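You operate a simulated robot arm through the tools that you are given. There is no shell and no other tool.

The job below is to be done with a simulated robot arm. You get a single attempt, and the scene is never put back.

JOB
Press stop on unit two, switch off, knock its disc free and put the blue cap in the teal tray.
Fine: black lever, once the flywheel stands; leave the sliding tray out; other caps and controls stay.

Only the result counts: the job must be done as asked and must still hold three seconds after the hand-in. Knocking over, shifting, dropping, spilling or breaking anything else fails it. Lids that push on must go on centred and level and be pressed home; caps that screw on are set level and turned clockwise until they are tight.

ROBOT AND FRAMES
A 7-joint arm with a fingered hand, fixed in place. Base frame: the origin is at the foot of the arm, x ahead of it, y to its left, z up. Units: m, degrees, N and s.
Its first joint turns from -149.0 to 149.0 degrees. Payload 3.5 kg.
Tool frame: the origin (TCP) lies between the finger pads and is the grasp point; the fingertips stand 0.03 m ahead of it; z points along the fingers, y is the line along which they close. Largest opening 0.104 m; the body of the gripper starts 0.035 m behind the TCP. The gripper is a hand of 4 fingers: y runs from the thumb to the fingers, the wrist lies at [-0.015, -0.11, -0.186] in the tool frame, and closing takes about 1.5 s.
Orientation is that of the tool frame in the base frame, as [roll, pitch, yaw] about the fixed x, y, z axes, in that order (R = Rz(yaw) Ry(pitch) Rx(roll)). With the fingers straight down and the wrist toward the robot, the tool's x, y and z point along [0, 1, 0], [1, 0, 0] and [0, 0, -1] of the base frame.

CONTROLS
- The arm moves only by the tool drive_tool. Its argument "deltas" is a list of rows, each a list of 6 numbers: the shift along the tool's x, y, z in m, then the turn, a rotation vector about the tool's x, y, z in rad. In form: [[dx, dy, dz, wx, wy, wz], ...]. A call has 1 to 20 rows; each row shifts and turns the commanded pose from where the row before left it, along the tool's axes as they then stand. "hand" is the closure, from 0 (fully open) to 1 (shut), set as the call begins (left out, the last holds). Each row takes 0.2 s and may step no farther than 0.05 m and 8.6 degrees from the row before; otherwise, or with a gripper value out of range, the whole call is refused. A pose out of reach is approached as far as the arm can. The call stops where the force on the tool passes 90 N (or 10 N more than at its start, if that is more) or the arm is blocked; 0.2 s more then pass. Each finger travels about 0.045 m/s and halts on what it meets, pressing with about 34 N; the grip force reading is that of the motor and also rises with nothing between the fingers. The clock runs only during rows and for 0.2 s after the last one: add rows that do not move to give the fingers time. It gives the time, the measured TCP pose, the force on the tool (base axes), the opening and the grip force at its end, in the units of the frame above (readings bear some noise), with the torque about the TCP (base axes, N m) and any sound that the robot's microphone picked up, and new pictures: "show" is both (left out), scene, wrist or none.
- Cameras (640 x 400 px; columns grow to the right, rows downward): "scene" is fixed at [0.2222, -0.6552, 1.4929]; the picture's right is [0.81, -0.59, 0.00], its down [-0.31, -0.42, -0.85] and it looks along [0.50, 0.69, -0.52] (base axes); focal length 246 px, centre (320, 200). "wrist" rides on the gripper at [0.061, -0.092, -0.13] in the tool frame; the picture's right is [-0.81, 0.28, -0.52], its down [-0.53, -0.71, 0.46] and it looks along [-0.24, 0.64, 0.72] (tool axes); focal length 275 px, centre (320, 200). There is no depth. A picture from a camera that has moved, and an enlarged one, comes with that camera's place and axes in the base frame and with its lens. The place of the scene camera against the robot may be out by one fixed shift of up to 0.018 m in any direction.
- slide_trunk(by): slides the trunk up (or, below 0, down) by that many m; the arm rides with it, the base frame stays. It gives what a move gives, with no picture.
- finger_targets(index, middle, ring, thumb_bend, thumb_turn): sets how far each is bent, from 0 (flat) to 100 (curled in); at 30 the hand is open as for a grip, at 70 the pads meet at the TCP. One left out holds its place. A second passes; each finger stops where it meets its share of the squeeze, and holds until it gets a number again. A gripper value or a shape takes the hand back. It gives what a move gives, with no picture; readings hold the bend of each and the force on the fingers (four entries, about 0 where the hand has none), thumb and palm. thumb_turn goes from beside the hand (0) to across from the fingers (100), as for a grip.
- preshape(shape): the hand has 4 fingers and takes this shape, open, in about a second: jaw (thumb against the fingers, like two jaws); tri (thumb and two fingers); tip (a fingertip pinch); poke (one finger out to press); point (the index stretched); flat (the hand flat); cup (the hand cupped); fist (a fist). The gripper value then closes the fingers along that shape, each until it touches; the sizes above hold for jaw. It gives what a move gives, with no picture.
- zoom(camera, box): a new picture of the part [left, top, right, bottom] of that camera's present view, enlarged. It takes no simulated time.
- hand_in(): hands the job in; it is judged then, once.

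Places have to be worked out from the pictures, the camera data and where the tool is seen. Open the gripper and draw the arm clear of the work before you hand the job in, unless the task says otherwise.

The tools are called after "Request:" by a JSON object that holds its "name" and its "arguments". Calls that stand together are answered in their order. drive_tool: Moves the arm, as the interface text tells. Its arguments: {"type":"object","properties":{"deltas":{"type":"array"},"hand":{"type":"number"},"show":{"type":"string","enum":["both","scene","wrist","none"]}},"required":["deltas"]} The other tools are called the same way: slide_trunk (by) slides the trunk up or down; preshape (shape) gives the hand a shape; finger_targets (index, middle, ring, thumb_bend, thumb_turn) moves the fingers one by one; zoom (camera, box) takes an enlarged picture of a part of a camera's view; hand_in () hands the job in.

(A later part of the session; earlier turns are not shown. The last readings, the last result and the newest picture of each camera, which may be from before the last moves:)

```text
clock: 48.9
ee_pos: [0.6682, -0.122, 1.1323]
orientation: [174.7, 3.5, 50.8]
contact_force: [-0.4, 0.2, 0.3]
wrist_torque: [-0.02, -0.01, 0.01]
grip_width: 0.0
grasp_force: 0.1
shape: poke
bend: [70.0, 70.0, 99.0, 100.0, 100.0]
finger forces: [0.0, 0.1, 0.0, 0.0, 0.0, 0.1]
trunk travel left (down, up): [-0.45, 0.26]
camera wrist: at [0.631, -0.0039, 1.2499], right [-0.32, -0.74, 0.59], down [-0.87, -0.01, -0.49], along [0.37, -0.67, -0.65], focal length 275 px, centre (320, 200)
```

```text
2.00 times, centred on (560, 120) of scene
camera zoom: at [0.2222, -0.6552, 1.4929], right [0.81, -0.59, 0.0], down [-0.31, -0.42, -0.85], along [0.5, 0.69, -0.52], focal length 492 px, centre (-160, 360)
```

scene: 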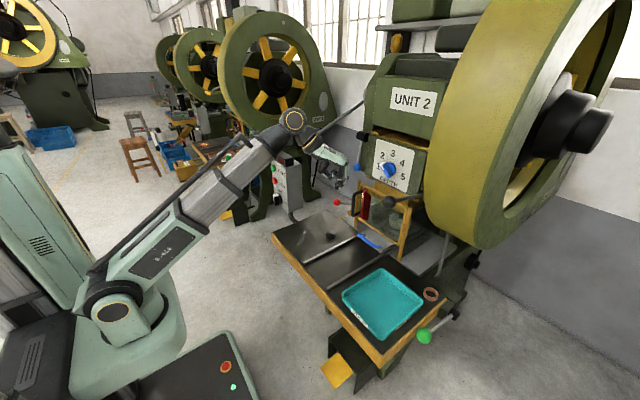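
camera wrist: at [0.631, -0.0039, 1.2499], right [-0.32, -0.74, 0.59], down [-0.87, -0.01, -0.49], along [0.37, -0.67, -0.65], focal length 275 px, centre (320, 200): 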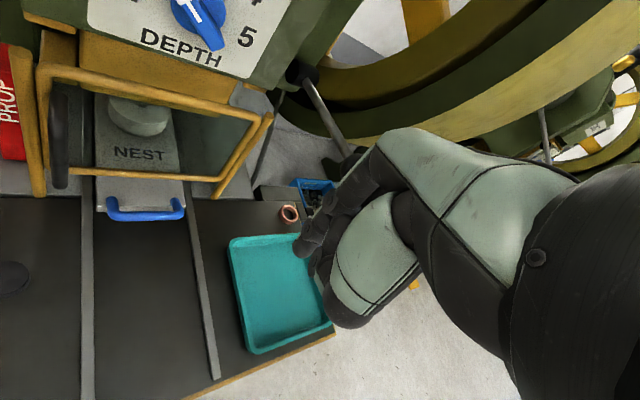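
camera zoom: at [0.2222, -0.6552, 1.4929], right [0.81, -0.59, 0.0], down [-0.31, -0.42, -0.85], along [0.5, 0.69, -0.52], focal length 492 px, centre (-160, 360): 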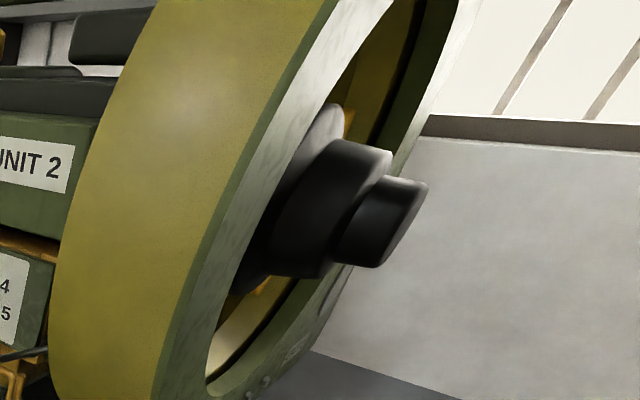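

The flywheel is standing (identical views 1.2 s apart, spokes unchanged in both cameras). To localise the black ball without the hand in the way, I'll yaw the hand another ~33° clockwise and look.

Request:
{"name": "drive_tool", "arguments": {"deltas": [[0, 0, -0.02, 0, 0, 0.1428], [0, 0, -0.02, 0, 0, 0.1428], [0, 0, 0, 0, 0, 0.1428], [0, 0, 0, 0, 0, 0.1428], [0, 0, 0, 0, 0, 0]], "show": "both"}}

Request:
{"name": "zoom", "arguments": {"camera": "wrist", "box": [120, 0, 380, 200]}}

```text
clock: 50.1
ee_pos: [0.6672, -0.1168, 1.1732]
orientation: [173.7, 0.1, 18.0]
contact_force: [-1.3, 0.5, 0.7]
wrist_torque: [0.01, 0.01, 0.0]
grip_width: 0.0
grasp_force: 0.0
shape: poke
bend: [70.0, 70.0, 99.0, 100.0, 100.0]
finger forces: [0.0, 0.0, 0.0, 0.1, 0.0, 0.0]
trunk travel left (down, up): [-0.45, 0.26]
camera wrist: at [0.6917, 0.0018, 1.2913], right [-0.7, -0.46, 0.55], down [-0.71, 0.46, -0.53], along [-0.01, -0.76, -0.65], focal length 275 px, centre (320, 200)
```

scene: 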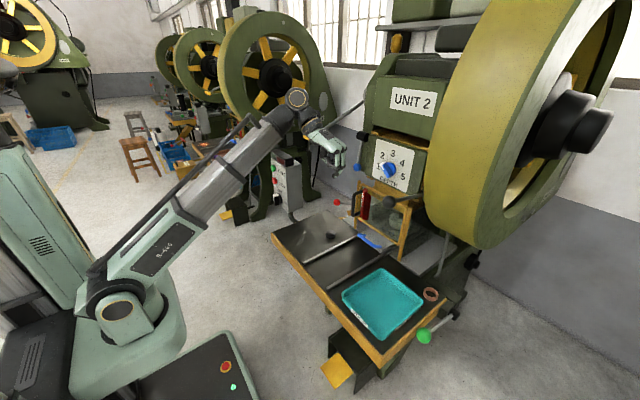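
wrist: 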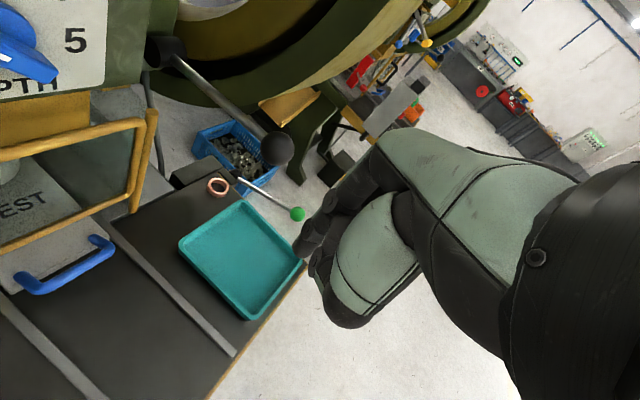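

```text
2.00 times, centred on (250, 100) of wrist
camera zoom: at [0.6917, 0.0018, 1.2913], right [-0.7, -0.46, 0.55], down [-0.71, 0.46, -0.53], along [-0.01, -0.76, -0.65], focal length 551 px, centre (460, 400)
```

zoom: 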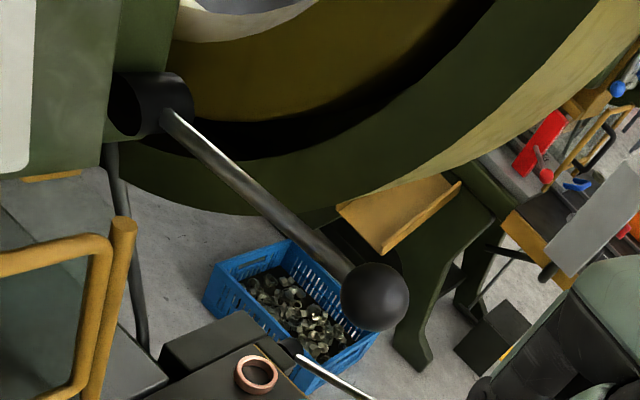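

Ball triangulates to (0.764, −0.240, 1.093), hub about (0.967, −0.267, 1.048). I'll grip the ball from above with the fingers on its ±y sides (so the lever can pivot in the grip): open jaw, and yaw to about −3°.

Request:
{"name": "preshape", "arguments": {"shape": "jaw"}}

Request:
{"name": "drive_tool", "arguments": {"deltas": [[0, 0, 0, 0.11, 0, 0], [0, 0, 0, 0, 0, 0.1222], [0, 0, 0, 0, 0, 0.1222], [0, 0, 0, 0, 0, 0.1222], [0, 0, 0, 0, 0, 0]], "hand": 0.2, "show": "both"}}

```text
clock: 51.0
ee_pos: [0.6673, -0.1168, 1.1725]
orientation: [173.7, 0.1, 18.1]
contact_force: [-1.0, 0.6, -0.3]
wrist_torque: [-0.02, 0.0, 0.01]
grip_width: 0.104
grasp_force: 0.0
shape: jaw
bend: [30.0, 30.0, 30.0, 30.0, 98.0]
finger forces: [0.0, 0.1, 0.1, 0.0, 0.0, 0.0]
trunk travel left (down, up): [-0.45, 0.26]
```

```text
clock: 52.2
ee_pos: [0.6728, -0.1282, 1.1619]
orientation: [179.7, -0.5, -2.4]
contact_force: [0.1, 0.0, 0.2]
wrist_torque: [0.01, 0.0, 0.01]
grip_width: 0.0834
grasp_force: 0.1
shape: jaw
bend: [27.0, 34.0, 32.0, 49.0, 99.0]
finger forces: [0.0, 0.0, 0.1, 0.0, 0.0, 0.1]
out of reach, approached as far as the arm can: row 4
trunk travel left (down, up): [-0.45, 0.26]
camera wrist: at [0.7363, -0.0384, 1.2927], right [-0.83, -0.24, 0.51], down [-0.5, 0.73, -0.46], along [-0.26, -0.64, -0.72], focal length 275 px, centre (320, 200)
```

scene: 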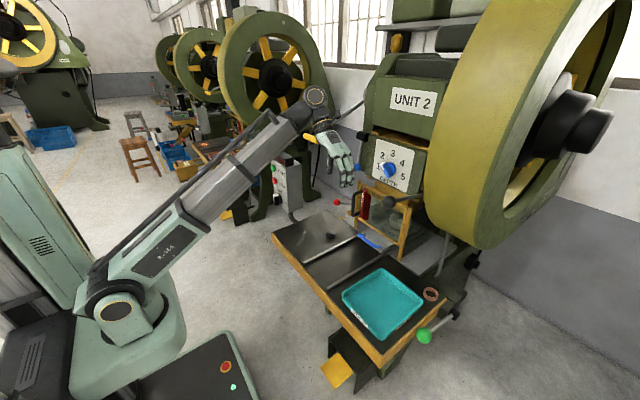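
wrist: 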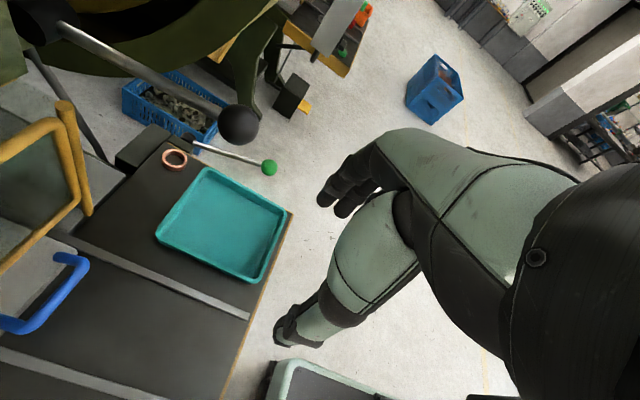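

The ball is confirmed at (0.766, −0.240, 1.094). Move above it with the fingertips about 3 cm higher than its top.

Request:
{"name": "drive_tool", "arguments": {"deltas": [[0.024, 0.027, -0.005, 0, 0, 0], [0.0245, 0.027, -0.005, 0, 0, 0], [0.0245, 0.027, 0, 0, 0, 0], [0.0245, 0.027, 0, 0, 0, 0], [0, 0, 0, 0, 0, 0]], "show": "both"}}

Request:
{"name": "zoom", "arguments": {"camera": "scene", "box": [330, 110, 450, 230]}}

```text
clock: 53.4
ee_pos: [0.7642, -0.2394, 1.1719]
orientation: [-180.0, 0.1, -2.8]
contact_force: [-0.4, -0.3, 0.0]
wrist_torque: [0.01, 0.01, 0.02]
grip_width: 0.0831
grasp_force: 0.1
shape: jaw
bend: [27.0, 34.0, 32.0, 49.0, 99.0]
finger forces: [0.0, 0.1, 0.0, 0.0, 0.0, 0.0]
trunk travel left (down, up): [-0.45, 0.26]
camera wrist: at [0.8295, -0.1515, 1.3027], right [-0.82, -0.23, 0.52], down [-0.5, 0.74, -0.45], along [-0.28, -0.63, -0.72], focal length 275 px, centre (320, 200)
```

scene: 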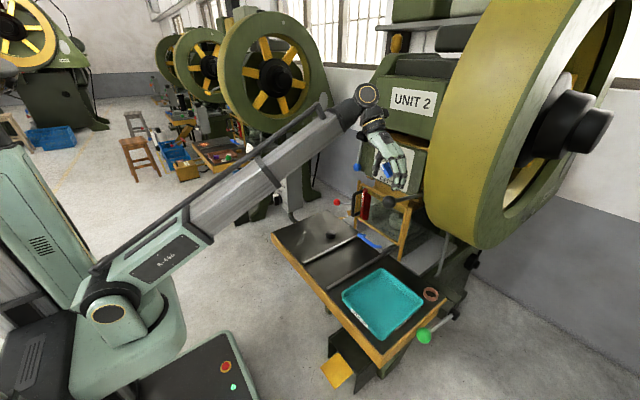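
wrist: 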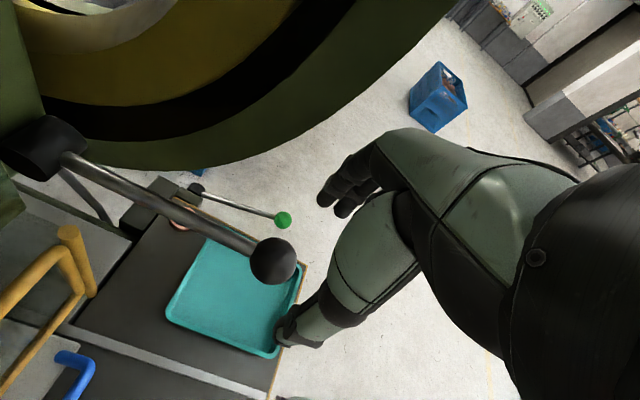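

```text
3.33 times, centred on (390, 170) of scene
camera zoom: at [0.2222, -0.6552, 1.4929], right [0.81, -0.59, 0.0], down [-0.31, -0.42, -0.85], along [0.5, 0.69, -0.52], focal length 820 px, centre (87, 300)
```

zoom: 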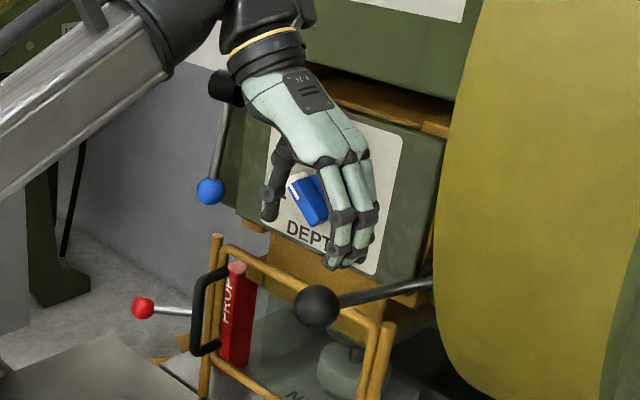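

Refined ball estimate (0.769, −0.247, 1.089). Nudge laterally and descend halfway, then look again.

Request:
{"name": "drive_tool", "arguments": {"deltas": [[0.005, 0.007, 0.01, 0, 0, 0], [0, 0, 0.02, 0, 0, 0], [0, 0, 0.01, 0, 0, 0], [0, 0, 0, 0, 0, 0]], "show": "both"}}

Request:
{"name": "zoom", "arguments": {"camera": "wrist", "box": [220, 140, 420, 360]}}

Request:
{"name": "zoom", "arguments": {"camera": "scene", "box": [350, 140, 430, 220]}}

```text
clock: 54.4
ee_pos: [0.7688, -0.2466, 1.1321]
orientation: [179.9, 0.0, -2.8]
contact_force: [0.2, 0.2, 0.0]
wrist_torque: [-0.03, 0.0, 0.01]
grip_width: 0.0836
grasp_force: 0.1
shape: jaw
bend: [27.0, 34.0, 32.0, 49.0, 99.0]
finger forces: [0.0, 0.0, 0.0, 0.0, 0.0, 0.0]
trunk travel left (down, up): [-0.45, 0.26]
camera wrist: at [0.8347, -0.159, 1.2625], right [-0.82, -0.23, 0.52], down [-0.5, 0.74, -0.46], along [-0.28, -0.63, -0.72], focal length 275 px, centre (320, 200)
```

scene: 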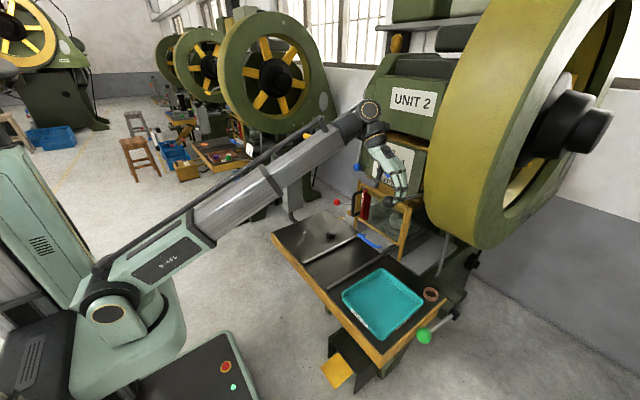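
wrist: 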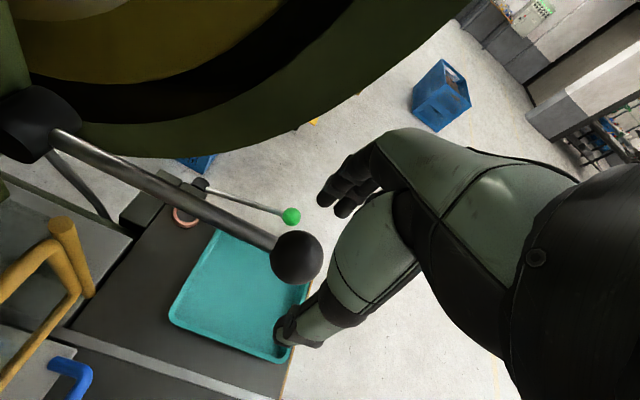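

```text
1.82 times, centred on (320, 250) of wrist
camera zoom: at [0.8347, -0.159, 1.2625], right [-0.82, -0.23, 0.52], down [-0.5, 0.74, -0.46], along [-0.28, -0.63, -0.72], focal length 500 px, centre (320, 109)
```

zoom: 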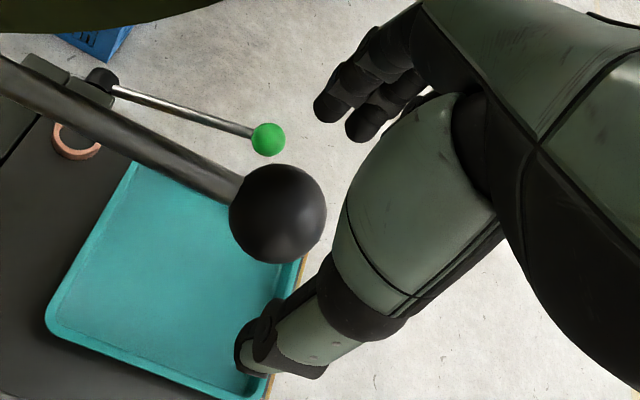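

```text
5.00 times, centred on (390, 180) of scene
camera zoom: at [0.2222, -0.6552, 1.4929], right [0.81, -0.59, 0.0], down [-0.31, -0.42, -0.85], along [0.5, 0.69, -0.52], focal length 1229 px, centre (-30, 300)
```

zoom: 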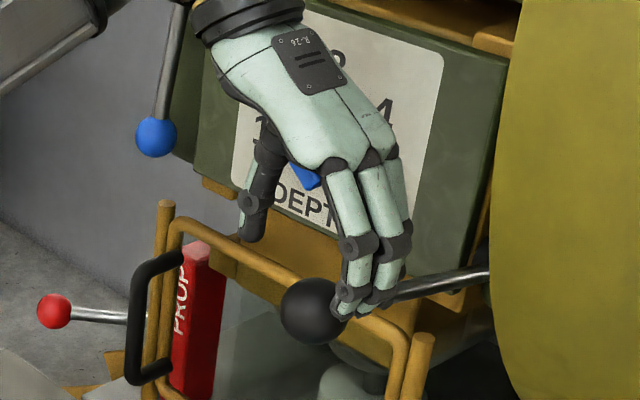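

Ball is between thumb and fingers. Shift 4 mm right and descend so that the ball centre sits at the TCP.

Request:
{"name": "drive_tool", "arguments": {"deltas": [[0.001, 0.004, 0.01, 0, 0, 0], [0, 0, 0.015, 0, 0, 0], [0, 0, 0.015, 0, 0, 0], [0, 0, 0, 0, 0, 0]], "show": "both"}}

Request:
{"name": "zoom", "arguments": {"camera": "wrist", "box": [220, 140, 420, 360]}}

Request:
{"name": "zoom", "arguments": {"camera": "scene", "box": [350, 140, 430, 220]}}

```text
clock: 55.4
ee_pos: [0.7699, -0.2509, 1.0923]
orientation: [179.9, 0.0, -2.8]
contact_force: [-0.1, 0.4, 0.0]
wrist_torque: [-0.01, -0.02, -0.04]
grip_width: 0.0834
grasp_force: 0.0
shape: jaw
bend: [27.0, 34.0, 32.0, 49.0, 99.0]
finger forces: [0.0, 0.1, 0.1, 0.1, 0.0, 0.0]
trunk travel left (down, up): [-0.45, 0.26]
camera wrist: at [0.8357, -0.1632, 1.2226], right [-0.82, -0.23, 0.52], down [-0.5, 0.74, -0.46], along [-0.28, -0.63, -0.72], focal length 275 px, centre (320, 200)
```

scene: 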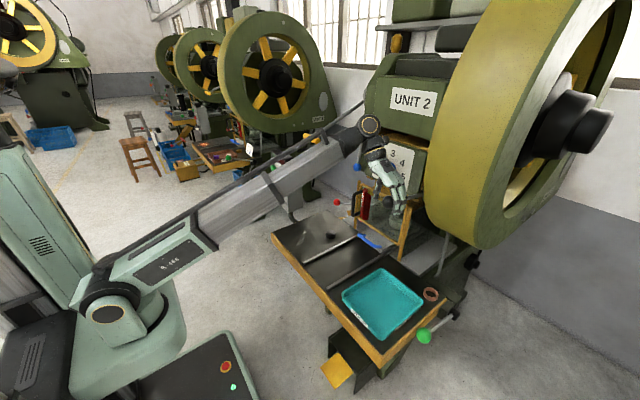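
wrist: 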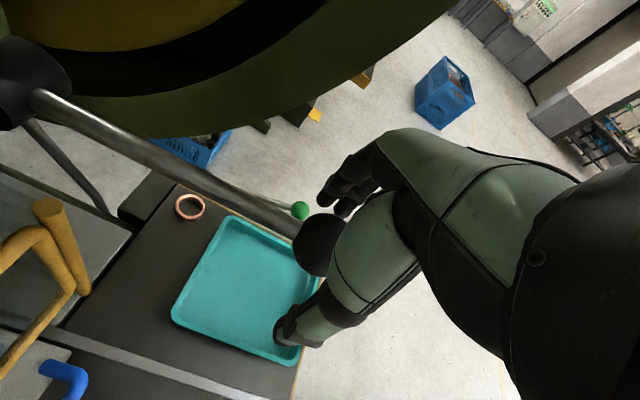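

```text
1.82 times, centred on (320, 250) of wrist
camera zoom: at [0.8357, -0.1632, 1.2226], right [-0.82, -0.23, 0.52], down [-0.5, 0.74, -0.46], along [-0.28, -0.63, -0.72], focal length 500 px, centre (320, 109)
```

zoom: 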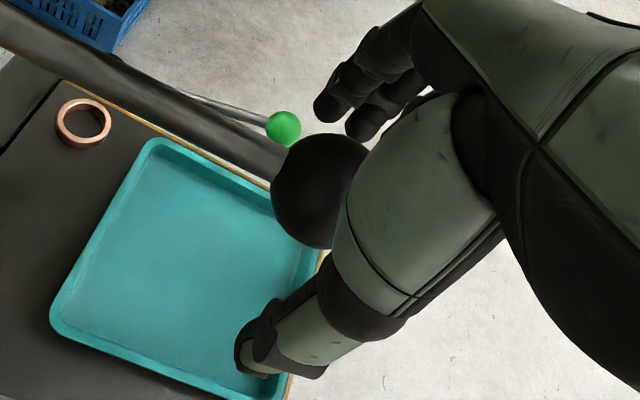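

```text
5.00 times, centred on (390, 180) of scene
camera zoom: at [0.2222, -0.6552, 1.4929], right [0.81, -0.59, 0.0], down [-0.31, -0.42, -0.85], along [0.5, 0.69, -0.52], focal length 1229 px, centre (-30, 300)
```

zoom: 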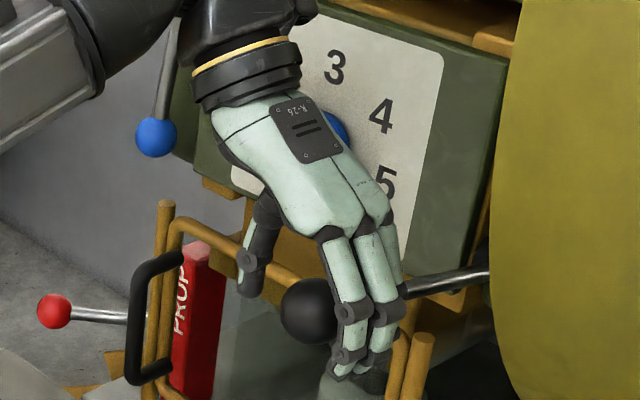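

The ball is centred within a few mm. Shift 4 mm forward and close on it.

Request:
{"name": "drive_tool", "arguments": {"deltas": [[0.004, 0, 0.003, 0, 0, 0], [0, 0, 0, 0, 0, 0], [0, 0, 0, 0, 0, 0], [0, 0, 0, 0, 0, 0], [0, 0, 0, 0, 0, 0], [0, 0, 0, 0, 0, 0], [0, 0, 0, 0, 0, 0]], "hand": 0.8, "show": "both"}}

Request:
{"name": "zoom", "arguments": {"camera": "scene", "box": [350, 140, 430, 220]}}

Request:
{"name": "zoom", "arguments": {"camera": "wrist", "box": [220, 140, 420, 360]}}

```text
clock: 57.0
ee_pos: [0.7742, -0.2502, 1.0881]
orientation: [180.0, 0.3, -2.8]
contact_force: [-2.4, 1.9, -13.2]
wrist_torque: [-0.05, 0.03, -0.07]
grip_width: 0.0272
grasp_force: 34.0
shape: jaw
bend: [74.0, 53.0, 59.0, 75.0, 100.0]
finger forces: [15.4, 9.6, 0.1, 0.0, 28.6, 0.0]
trunk travel left (down, up): [-0.45, 0.26]
camera wrist: at [0.8404, -0.1634, 1.2184], right [-0.82, -0.24, 0.52], down [-0.5, 0.74, -0.45], along [-0.28, -0.63, -0.72], focal length 275 px, centre (320, 200)
```

scene: 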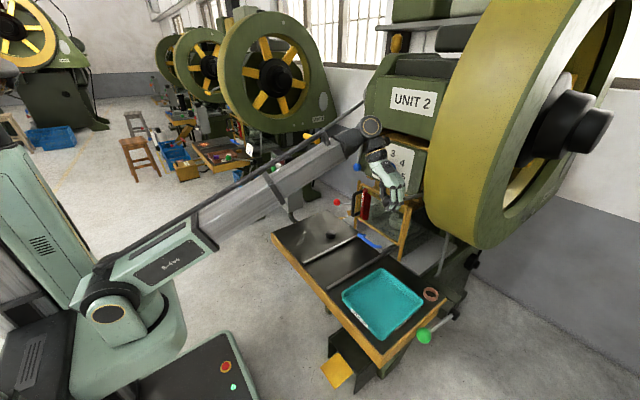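
wrist: 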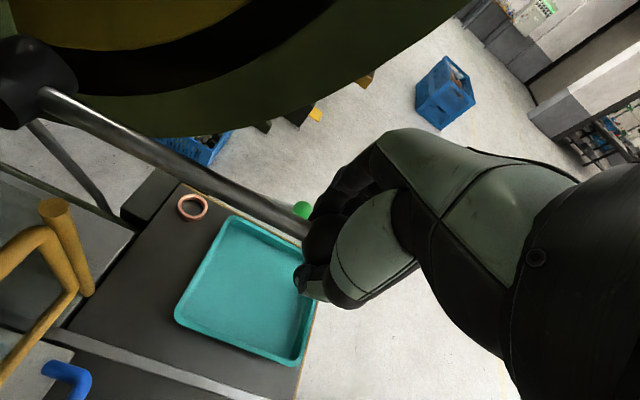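

```text
5.00 times, centred on (390, 180) of scene
camera zoom: at [0.2222, -0.6552, 1.4929], right [0.81, -0.59, 0.0], down [-0.31, -0.42, -0.85], along [0.5, 0.69, -0.52], focal length 1229 px, centre (-30, 300)
```

zoom: 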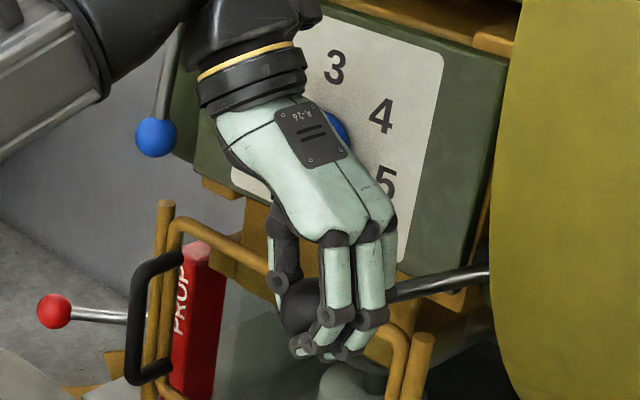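

```text
1.82 times, centred on (320, 250) of wrist
camera zoom: at [0.8404, -0.1634, 1.2184], right [-0.82, -0.24, 0.52], down [-0.5, 0.74, -0.45], along [-0.28, -0.63, -0.72], focal length 500 px, centre (320, 109)
```

zoom: 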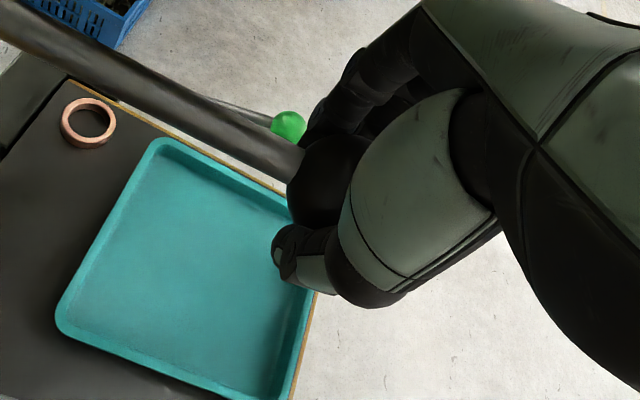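

Ball is held (34 N grip). Try moving it down a little along its arc and read the force to find the lever's working direction.

Request:
{"name": "drive_tool", "arguments": {"deltas": [[-0.001, 0, 0.008, 0, 0, 0], [-0.001, 0, 0.008, 0, 0, 0], [-0.001, 0, 0.008, 0, 0, 0]], "show": "scene"}}

Request:
{"name": "zoom", "arguments": {"camera": "scene", "box": [350, 140, 430, 220]}}

```text
clock: 57.8
ee_pos: [0.7727, -0.2496, 1.0643]
orientation: [179.9, 0.0, -2.7]
contact_force: [11.2, 7.7, 1.3]
wrist_torque: [-0.01, -0.01, 0.07]
grip_width: 0.0234
grasp_force: 33.4
shape: jaw
bend: [76.0, 75.0, 59.0, 83.0, 100.0]
finger forces: [14.8, 0.1, 0.1, 0.1, 23.4, 0.0]
trunk travel left (down, up): [-0.45, 0.26]
```

scene: 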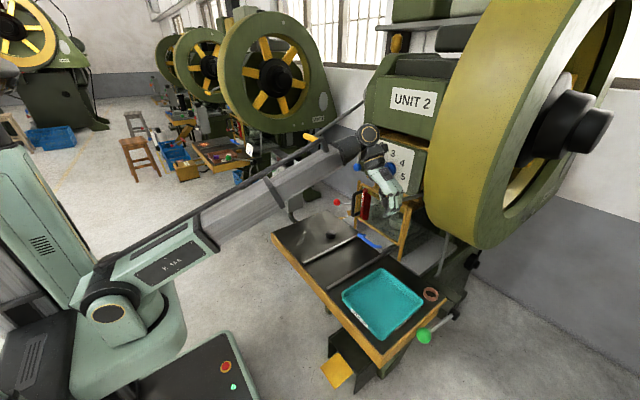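

```text
5.00 times, centred on (390, 180) of scene
camera zoom: at [0.2222, -0.6552, 1.4929], right [0.81, -0.59, 0.0], down [-0.31, -0.42, -0.85], along [0.5, 0.69, -0.52], focal length 1229 px, centre (-30, 300)
```

zoom: 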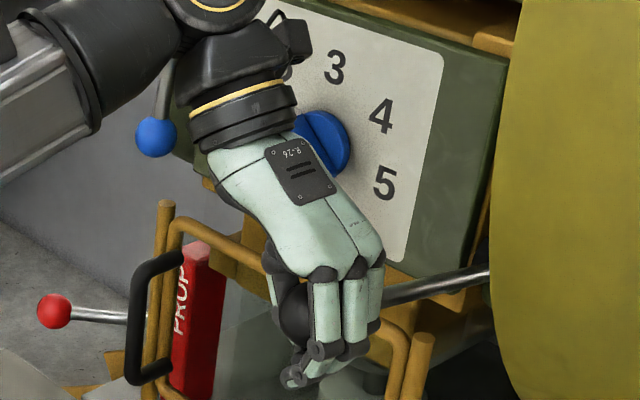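

The ball slipped inside the grip without moving much. I'll go on down in small steps so the palm bears on the ball, watching the vertical force.

Request:
{"name": "drive_tool", "arguments": {"deltas": [[0, 0, 0.005, 0, 0, 0], [0, 0, 0.005, 0, 0, 0]], "show": "scene"}}

Request:
{"name": "zoom", "arguments": {"camera": "scene", "box": [350, 140, 430, 220]}}

```text
clock: 58.4
ee_pos: [0.7727, -0.2503, 1.0543]
orientation: [179.9, 0.1, -2.8]
contact_force: [11.6, 9.0, 2.5]
wrist_torque: [-0.03, -0.01, 0.06]
grip_width: 0.0234
grasp_force: 33.9
shape: jaw
bend: [76.0, 75.0, 59.0, 83.0, 100.0]
finger forces: [13.3, 0.1, 0.0, 0.1, 23.7, 0.0]
trunk travel left (down, up): [-0.45, 0.26]
```

scene: 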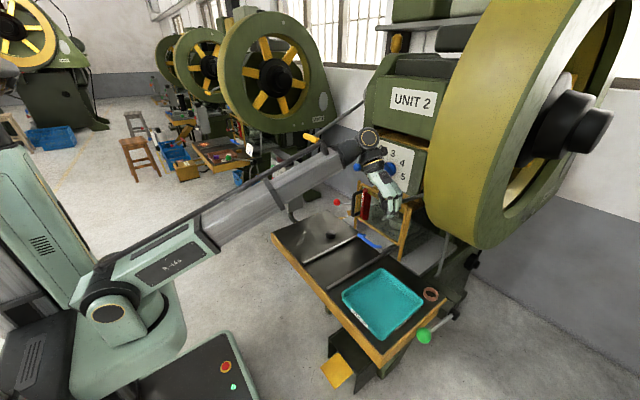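

```text
5.00 times, centred on (390, 180) of scene
camera zoom: at [0.2222, -0.6552, 1.4929], right [0.81, -0.59, 0.0], down [-0.31, -0.42, -0.85], along [0.5, 0.69, -0.52], focal length 1229 px, centre (-30, 300)
```

zoom: 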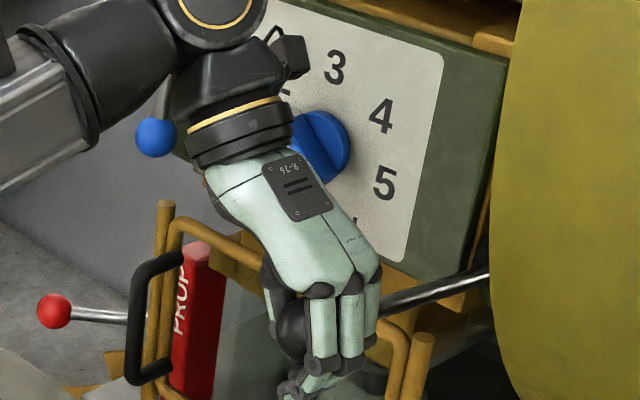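

The rod is now tilting down with little resistance: downward is the working direction. Continue down along the arc.

Request:
{"name": "drive_tool", "arguments": {"deltas": [[0, 0, 0.01, 0, 0, 0], [0.001, 0, 0.01, 0, 0, 0], [0.002, 0, 0.01, 0, 0, 0], [0.003, 0, 0.01, 0, 0, 0]], "show": "scene"}}

Request:
{"name": "zoom", "arguments": {"camera": "scene", "box": [340, 140, 440, 240]}}

```text
clock: 59.4
ee_pos: [0.7736, -0.2534, 1.0153]
orientation: [179.8, 0.1, -3.1]
contact_force: [-3.9, -3.6, 4.9]
wrist_torque: [0.16, -0.2, -0.02]
grip_width: 0.0197
grasp_force: 33.7
shape: jaw
bend: [75.0, 75.0, 59.0, 85.0, 100.0]
finger forces: [0.1, 0.0, 0.0, 0.0, 0.1, 5.3]
trunk travel left (down, up): [-0.45, 0.26]
```

scene: 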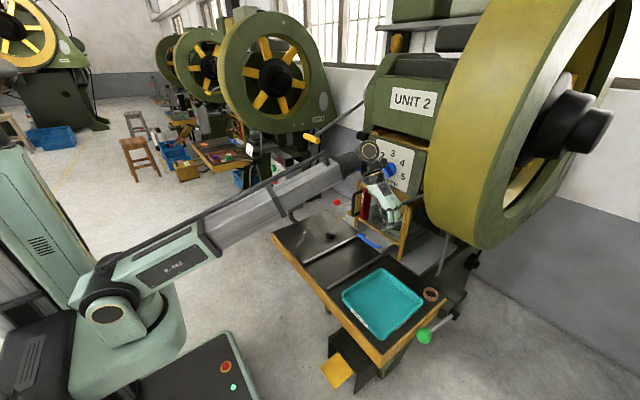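

```text
4.00 times, centred on (390, 190) of scene
camera zoom: at [0.2222, -0.6552, 1.4929], right [0.81, -0.59, 0.0], down [-0.31, -0.42, -0.85], along [0.5, 0.69, -0.52], focal length 984 px, centre (40, 240)
```

zoom: 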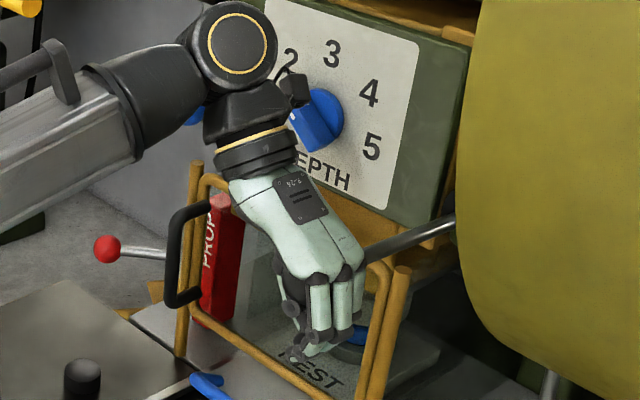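

Something blue has appeared on the nest. Zoom in to verify the disc fell.

Request:
{"name": "zoom", "arguments": {"camera": "scene", "box": [380, 185, 430, 235]}}

Request:
{"name": "zoom", "arguments": {"camera": "wrist", "box": [0, 0, 640, 400]}}

```text
8.00 times, centred on (405, 210) of scene
camera zoom: at [0.2222, -0.6552, 1.4929], right [0.81, -0.59, 0.0], down [-0.31, -0.42, -0.85], along [0.5, 0.69, -0.52], focal length 1967 px, centre (-360, 120)
```

zoom: 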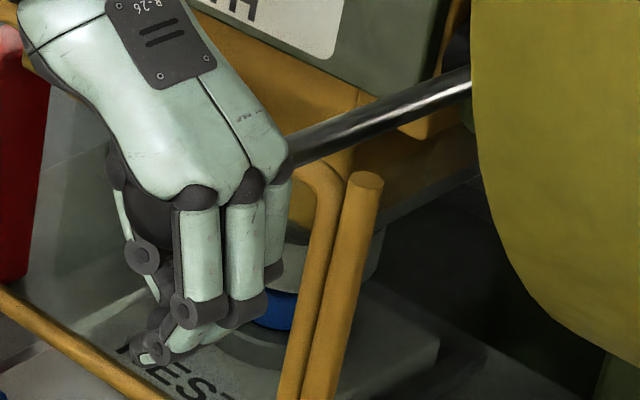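

```text
1.00 times, centred on (320, 200) of wrist (not enlarged: the box is as wide or as high as the picture)
camera zoom: at [0.8407, -0.1651, 1.1458], right [-0.82, -0.23, 0.52], down [-0.5, 0.74, -0.46], along [-0.28, -0.63, -0.72], focal length 275 px, centre (320, 200)
```

zoom: 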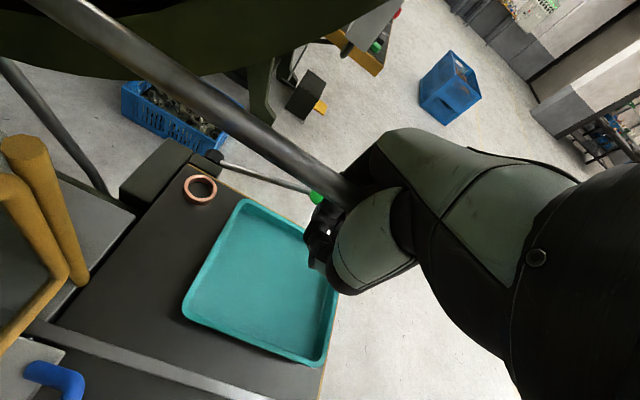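

There is now a blue object visible over the nest. No sound yet, so I keep moving the lever down gradually, following the arc.

Request:
{"name": "drive_tool", "arguments": {"deltas": [[0.0005, 0, 0.01, 0, 0, 0], [0.001, 0, 0.01, 0, 0, 0], [0.001, 0, 0.01, 0, 0, 0], [0.002, 0, 0.01, 0, 0, 0]], "show": "scene"}}

Request:
{"name": "zoom", "arguments": {"camera": "scene", "box": [350, 160, 450, 240]}}

```text
clock: 60.4
ee_pos: [0.7778, -0.2533, 0.9834]
orientation: [179.5, -0.4, -2.9]
contact_force: [-1.7, -10.3, 55.2]
wrist_torque: [-0.02, 0.41, 0.09]
grip_width: 0.0198
grasp_force: 34.5
shape: jaw
bend: [75.0, 75.0, 59.0, 85.0, 100.0]
finger forces: [0.1, 0.0, 0.0, 0.0, 0.0, 53.5]
trunk travel left (down, up): [-0.45, 0.26]
```

scene: 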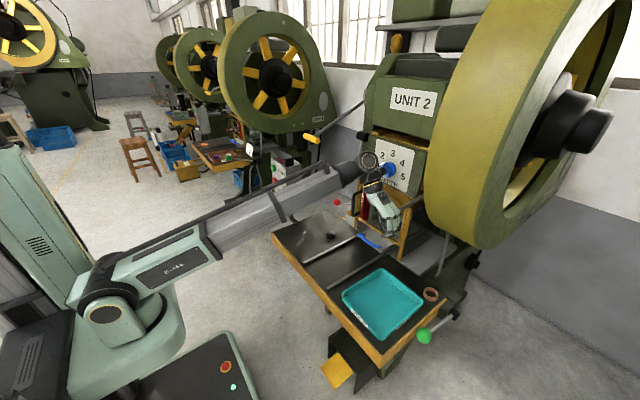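

```text
5.00 times, centred on (400, 200) of scene
camera zoom: at [0.2222, -0.6552, 1.4929], right [0.81, -0.59, 0.0], down [-0.31, -0.42, -0.85], along [0.5, 0.69, -0.52], focal length 1229 px, centre (-80, 200)
```

zoom: 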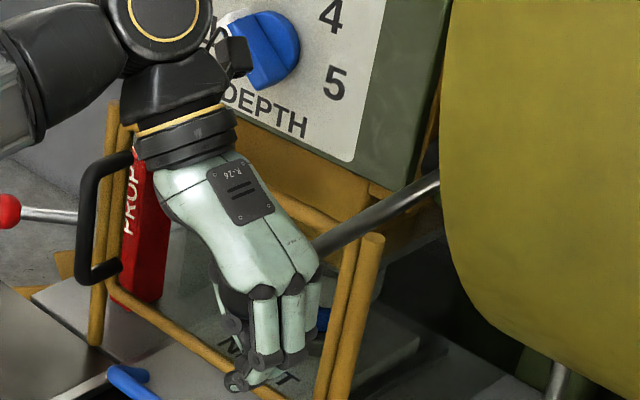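

Force rose to 55 N: the lever is at its end stop. I ease up slightly, open the hand, and lift off.

Request:
{"name": "drive_tool", "arguments": {"deltas": [[0, 0, -0.006, 0, 0, 0], [0, 0, 0, 0, 0, 0], [0, 0, 0, 0, 0, 0], [0, 0, 0, 0, 0, 0], [0, 0, 0, 0, 0, 0], [0, 0, 0, 0, 0, 0]], "hand": 0.15, "show": "scene"}}

Request:
{"name": "zoom", "arguments": {"camera": "scene", "box": [350, 160, 450, 240]}}

```text
clock: 61.8
ee_pos: [0.7789, -0.2528, 0.9837]
orientation: [179.8, -0.1, -3.0]
contact_force: [-1.1, -13.6, 39.5]
wrist_torque: [0.3, 0.28, 0.13]
grip_width: 0.0884
grasp_force: 0.0
shape: jaw
bend: [27.0, 33.0, 31.0, 44.0, 99.0]
finger forces: [0.0, 0.0, 0.1, 0.0, 0.1, 42.0]
trunk travel left (down, up): [-0.45, 0.26]
```

scene: 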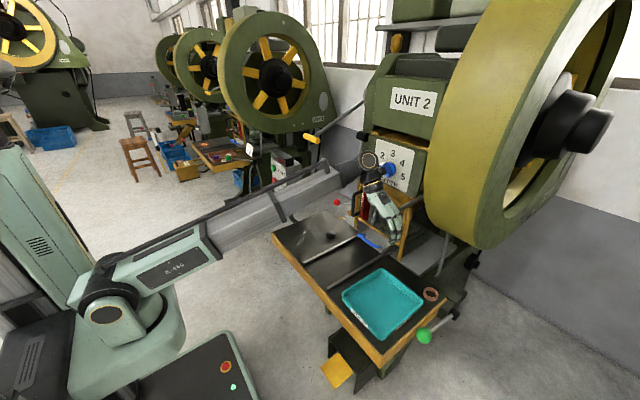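

```text
5.00 times, centred on (400, 200) of scene
camera zoom: at [0.2222, -0.6552, 1.4929], right [0.81, -0.59, 0.0], down [-0.31, -0.42, -0.85], along [0.5, 0.69, -0.52], focal length 1229 px, centre (-80, 200)
```

zoom: 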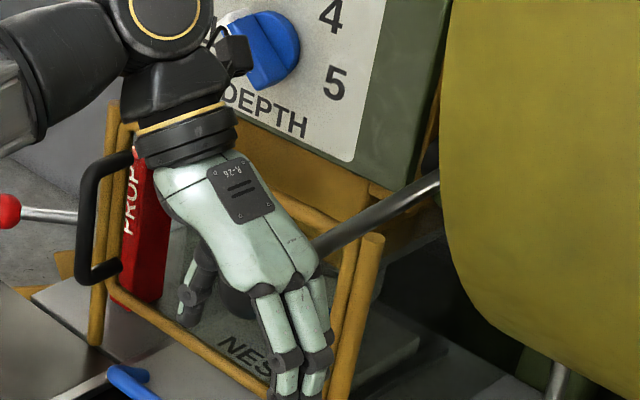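

Hand open; the palm still rests on the ball with 40 N. Lift up slowly and see whether the lever springs back.

Request:
{"name": "drive_tool", "arguments": {"deltas": [[0, 0, -0.01, 0, 0, 0], [0, 0, -0.01, 0, 0, 0], [0, 0, -0.015, 0, 0, 0], [0, 0, -0.02, 0, 0, 0]], "show": "scene"}}

Request:
{"name": "zoom", "arguments": {"camera": "scene", "box": [350, 160, 450, 240]}}

```text
clock: 62.8
ee_pos: [0.7813, -0.2497, 1.0358]
orientation: [-180.0, 0.1, -2.7]
contact_force: [2.1, -0.7, 1.3]
wrist_torque: [0.01, 0.14, 0.03]
grip_width: 0.0882
grasp_force: 0.1
shape: jaw
bend: [27.0, 33.0, 31.0, 44.0, 99.0]
finger forces: [0.0, 0.0, 0.0, 0.0, 0.1, 2.3]
trunk travel left (down, up): [-0.45, 0.26]
```

scene: 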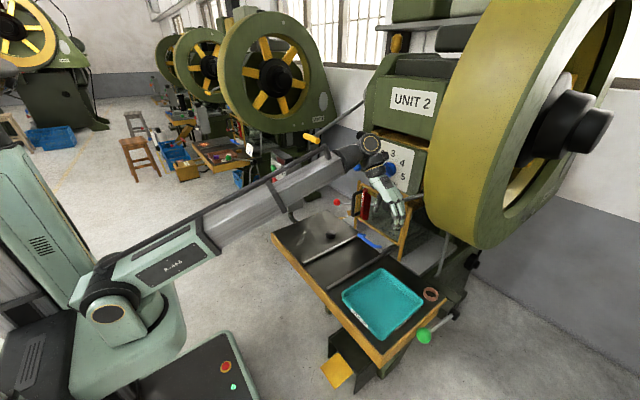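

```text
5.00 times, centred on (400, 200) of scene
camera zoom: at [0.2222, -0.6552, 1.4929], right [0.81, -0.59, 0.0], down [-0.31, -0.42, -0.85], along [0.5, 0.69, -0.52], focal length 1229 px, centre (-80, 200)
```

zoom: 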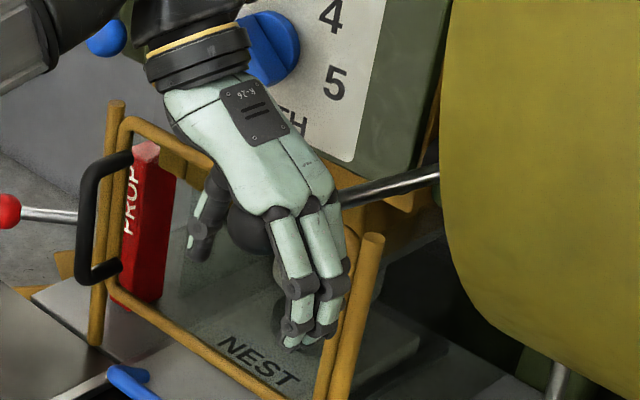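

The lever springs back with the hand. Lift clear above the ball and move back toward the viewing position.

Request:
{"name": "drive_tool", "arguments": {"deltas": [[0, 0, -0.02, 0, 0, 0], [0, 0, -0.03, 0, 0, 0], [0, 0, -0.035, 0, 0, 0], [0, 0, -0.035, 0, 0, 0], [0, 0, -0.03, 0, 0, 0], [-0.03, -0.03, 0, 0, 0, 0], [-0.03, -0.035, 0, 0, 0, 0], [-0.03, -0.035, 0, 0, 0, 0], [0, 0, 0, 0, 0, 0]], "show": "both"}}

Request:
{"name": "zoom", "arguments": {"camera": "scene", "box": [340, 170, 440, 240]}}

```text
clock: 64.8
ee_pos: [0.6966, -0.1472, 1.1869]
orientation: [179.9, 0.0, -2.7]
contact_force: [-0.1, -0.5, 0.5]
wrist_torque: [-0.06, 0.0, 0.01]
grip_width: 0.0881
grasp_force: 0.1
shape: jaw
bend: [27.0, 33.0, 31.0, 44.0, 99.0]
finger forces: [0.0, 0.1, 0.1, 0.1, 0.0, 0.0]
trunk travel left (down, up): [-0.45, 0.26]
camera wrist: at [0.7617, -0.0586, 1.3175], right [-0.82, -0.23, 0.52], down [-0.5, 0.74, -0.46], along [-0.27, -0.63, -0.72], focal length 275 px, centre (320, 200)
```

scene: 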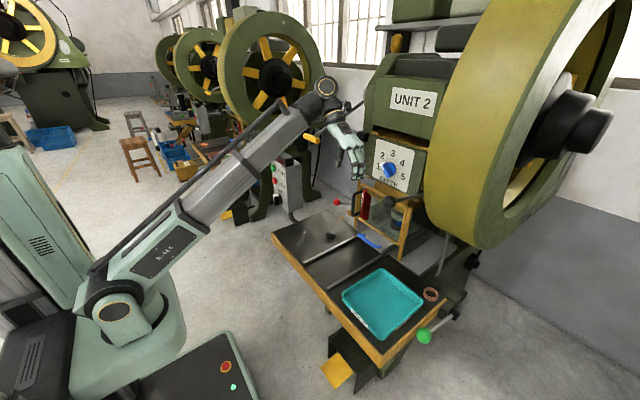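
wrist: 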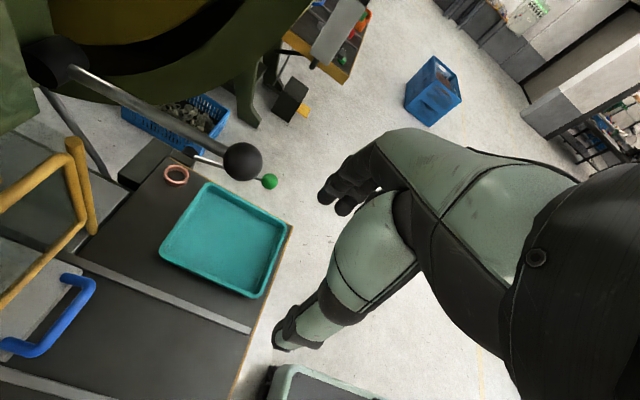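

```text
5.71 times, centred on (390, 205) of scene
camera zoom: at [0.2222, -0.6552, 1.4929], right [0.81, -0.59, 0.0], down [-0.31, -0.42, -0.85], along [0.5, 0.69, -0.52], focal length 1405 px, centre (-80, 171)
```

zoom: 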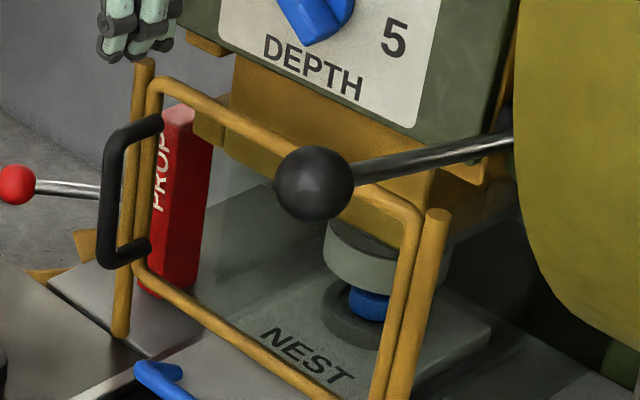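

The lever is back up, and now a blue cap sits in the nest ring with the grey die raised above it. I'll yaw back to the earlier viewpoint to look at the nest closely.

Request:
{"name": "drive_tool", "arguments": {"deltas": [[0, 0, 0, 0, 0, -0.133], [0, 0, 0, 0, 0, -0.133], [0, 0, 0, 0, 0, -0.133], [0, 0, 0, 0, 0, -0.133], [0, 0, 0, 0, 0, -0.133], [0, 0, 0, 0, 0, -0.133], [0, 0, 0, 0, 0, -0.133], [0, 0, 0, 0, 0, 0]], "show": "wrist"}}

Request:
{"name": "zoom", "arguments": {"camera": "wrist", "box": [0, 40, 260, 230]}}

```text
clock: 66.6
ee_pos: [0.6971, -0.1474, 1.1869]
orientation: [180.0, 0.1, 50.7]
contact_force: [0.6, 0.3, 0.3]
wrist_torque: [-0.04, -0.01, 0.01]
grip_width: 0.0882
grasp_force: 0.0
shape: jaw
bend: [27.0, 33.0, 31.0, 44.0, 99.0]
finger forces: [0.0, 0.0, 0.1, 0.0, 0.0, 0.0]
trunk travel left (down, up): [-0.45, 0.26]
camera wrist: at [0.6646, -0.0422, 1.3169], right [-0.3, -0.8, 0.52], down [-0.89, 0.04, -0.45], along [0.34, -0.6, -0.72], focal length 275 px, centre (320, 200)
```

wrist: 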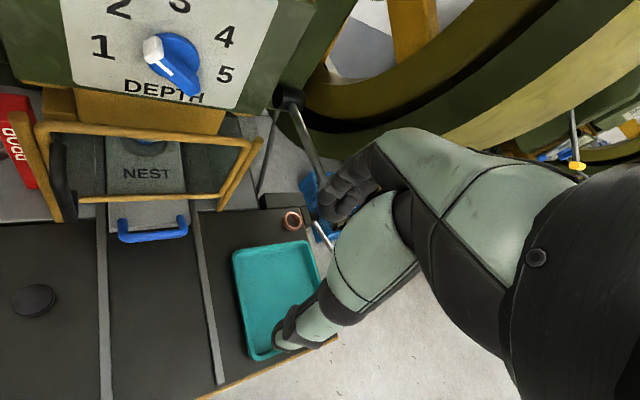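

```text
2.11 times, centred on (130, 135) of wrist
camera zoom: at [0.6646, -0.0422, 1.3169], right [-0.3, -0.8, 0.52], down [-0.89, 0.04, -0.45], along [0.34, -0.6, -0.72], focal length 580 px, centre (720, 337)
```

zoom: 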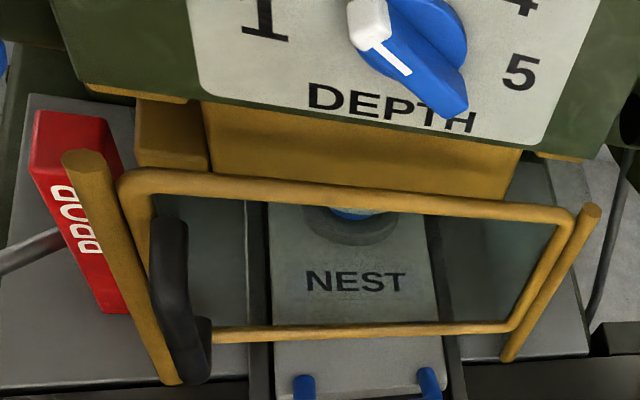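

The blue cap now sits in the nest ring. Next the slide has to be pulled out by its blue handle (bar about x 0.871, y −0.05…−0.15, z 0.77), under the guard (guard plane x≈0.92). I'll lower the trunk 0.15 m and take the poke shape for hooking, then look closer.

Request:
{"name": "slide_trunk", "arguments": {"by": -0.15}}

Request:
{"name": "preshape", "arguments": {"shape": "poke"}}

Request:
{"name": "drive_tool", "arguments": {"deltas": [[0, 0, 0, 0, 0, 0]], "show": "both"}}

Request:
{"name": "zoom", "arguments": {"camera": "wrist", "box": [0, 40, 240, 240]}}

```text
clock: 68.4
ee_pos: [0.6974, -0.1475, 1.0358]
orientation: [180.0, 0.1, 50.5]
contact_force: [-0.8, 0.5, 0.0]
wrist_torque: [0.02, 0.0, -0.02]
grip_width: 0.0882
grasp_force: 0.0
shape: jaw
bend: [27.0, 33.0, 31.0, 44.0, 99.0]
finger forces: [0.0, 0.0, 0.0, 0.1, 0.0, 0.1]
trunk travel left (down, up): [-0.3, 0.41]
```

```text
clock: 69.3
ee_pos: [0.6969, -0.1475, 1.0364]
orientation: [-180.0, 0.1, 50.4]
contact_force: [0.1, -0.7, 0.5]
wrist_torque: [-0.05, 0.04, 0.0]
grip_width: 0.0
grasp_force: 0.1
shape: poke
bend: [70.0, 70.0, 99.0, 100.0, 100.0]
finger forces: [0.0, 0.1, 0.0, 0.0, 0.0, 0.0]
trunk travel left (down, up): [-0.3, 0.41]
```

```text
clock: 69.7
ee_pos: [0.6962, -0.1471, 1.0368]
orientation: [180.0, 0.1, 50.5]
contact_force: [-1.1, -0.1, -0.1]
wrist_torque: [0.01, -0.03, -0.04]
grip_width: 0.0
grasp_force: 0.1
shape: poke
bend: [70.0, 70.0, 99.0, 100.0, 100.0]
finger forces: [0.0, 0.1, 0.0, 0.0, 0.0, 0.1]
trunk travel left (down, up): [-0.3, 0.41]
camera wrist: at [0.6648, -0.042, 1.1668], right [-0.3, -0.8, 0.52], down [-0.89, 0.04, -0.45], along [0.34, -0.6, -0.72], focal length 275 px, centre (320, 200)
```

scene: 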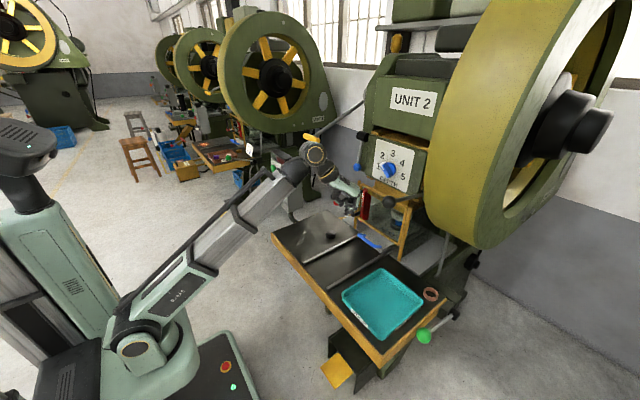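
wrist: 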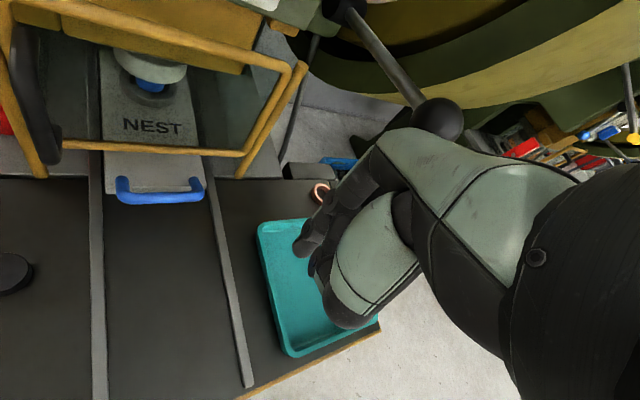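

```text
2.00 times, centred on (120, 140) of wrist
camera zoom: at [0.6648, -0.042, 1.1668], right [-0.3, -0.8, 0.52], down [-0.89, 0.04, -0.45], along [0.34, -0.6, -0.72], focal length 551 px, centre (720, 320)
```

zoom: 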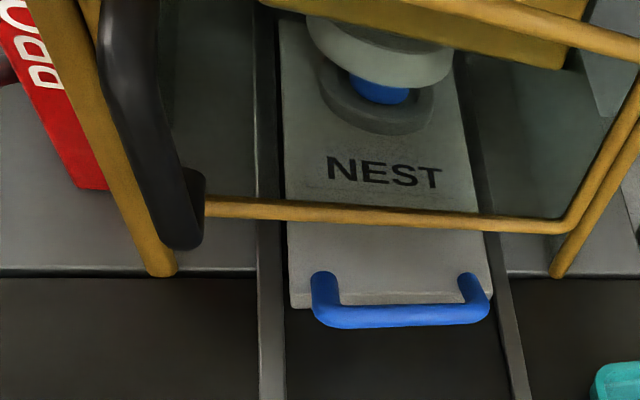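

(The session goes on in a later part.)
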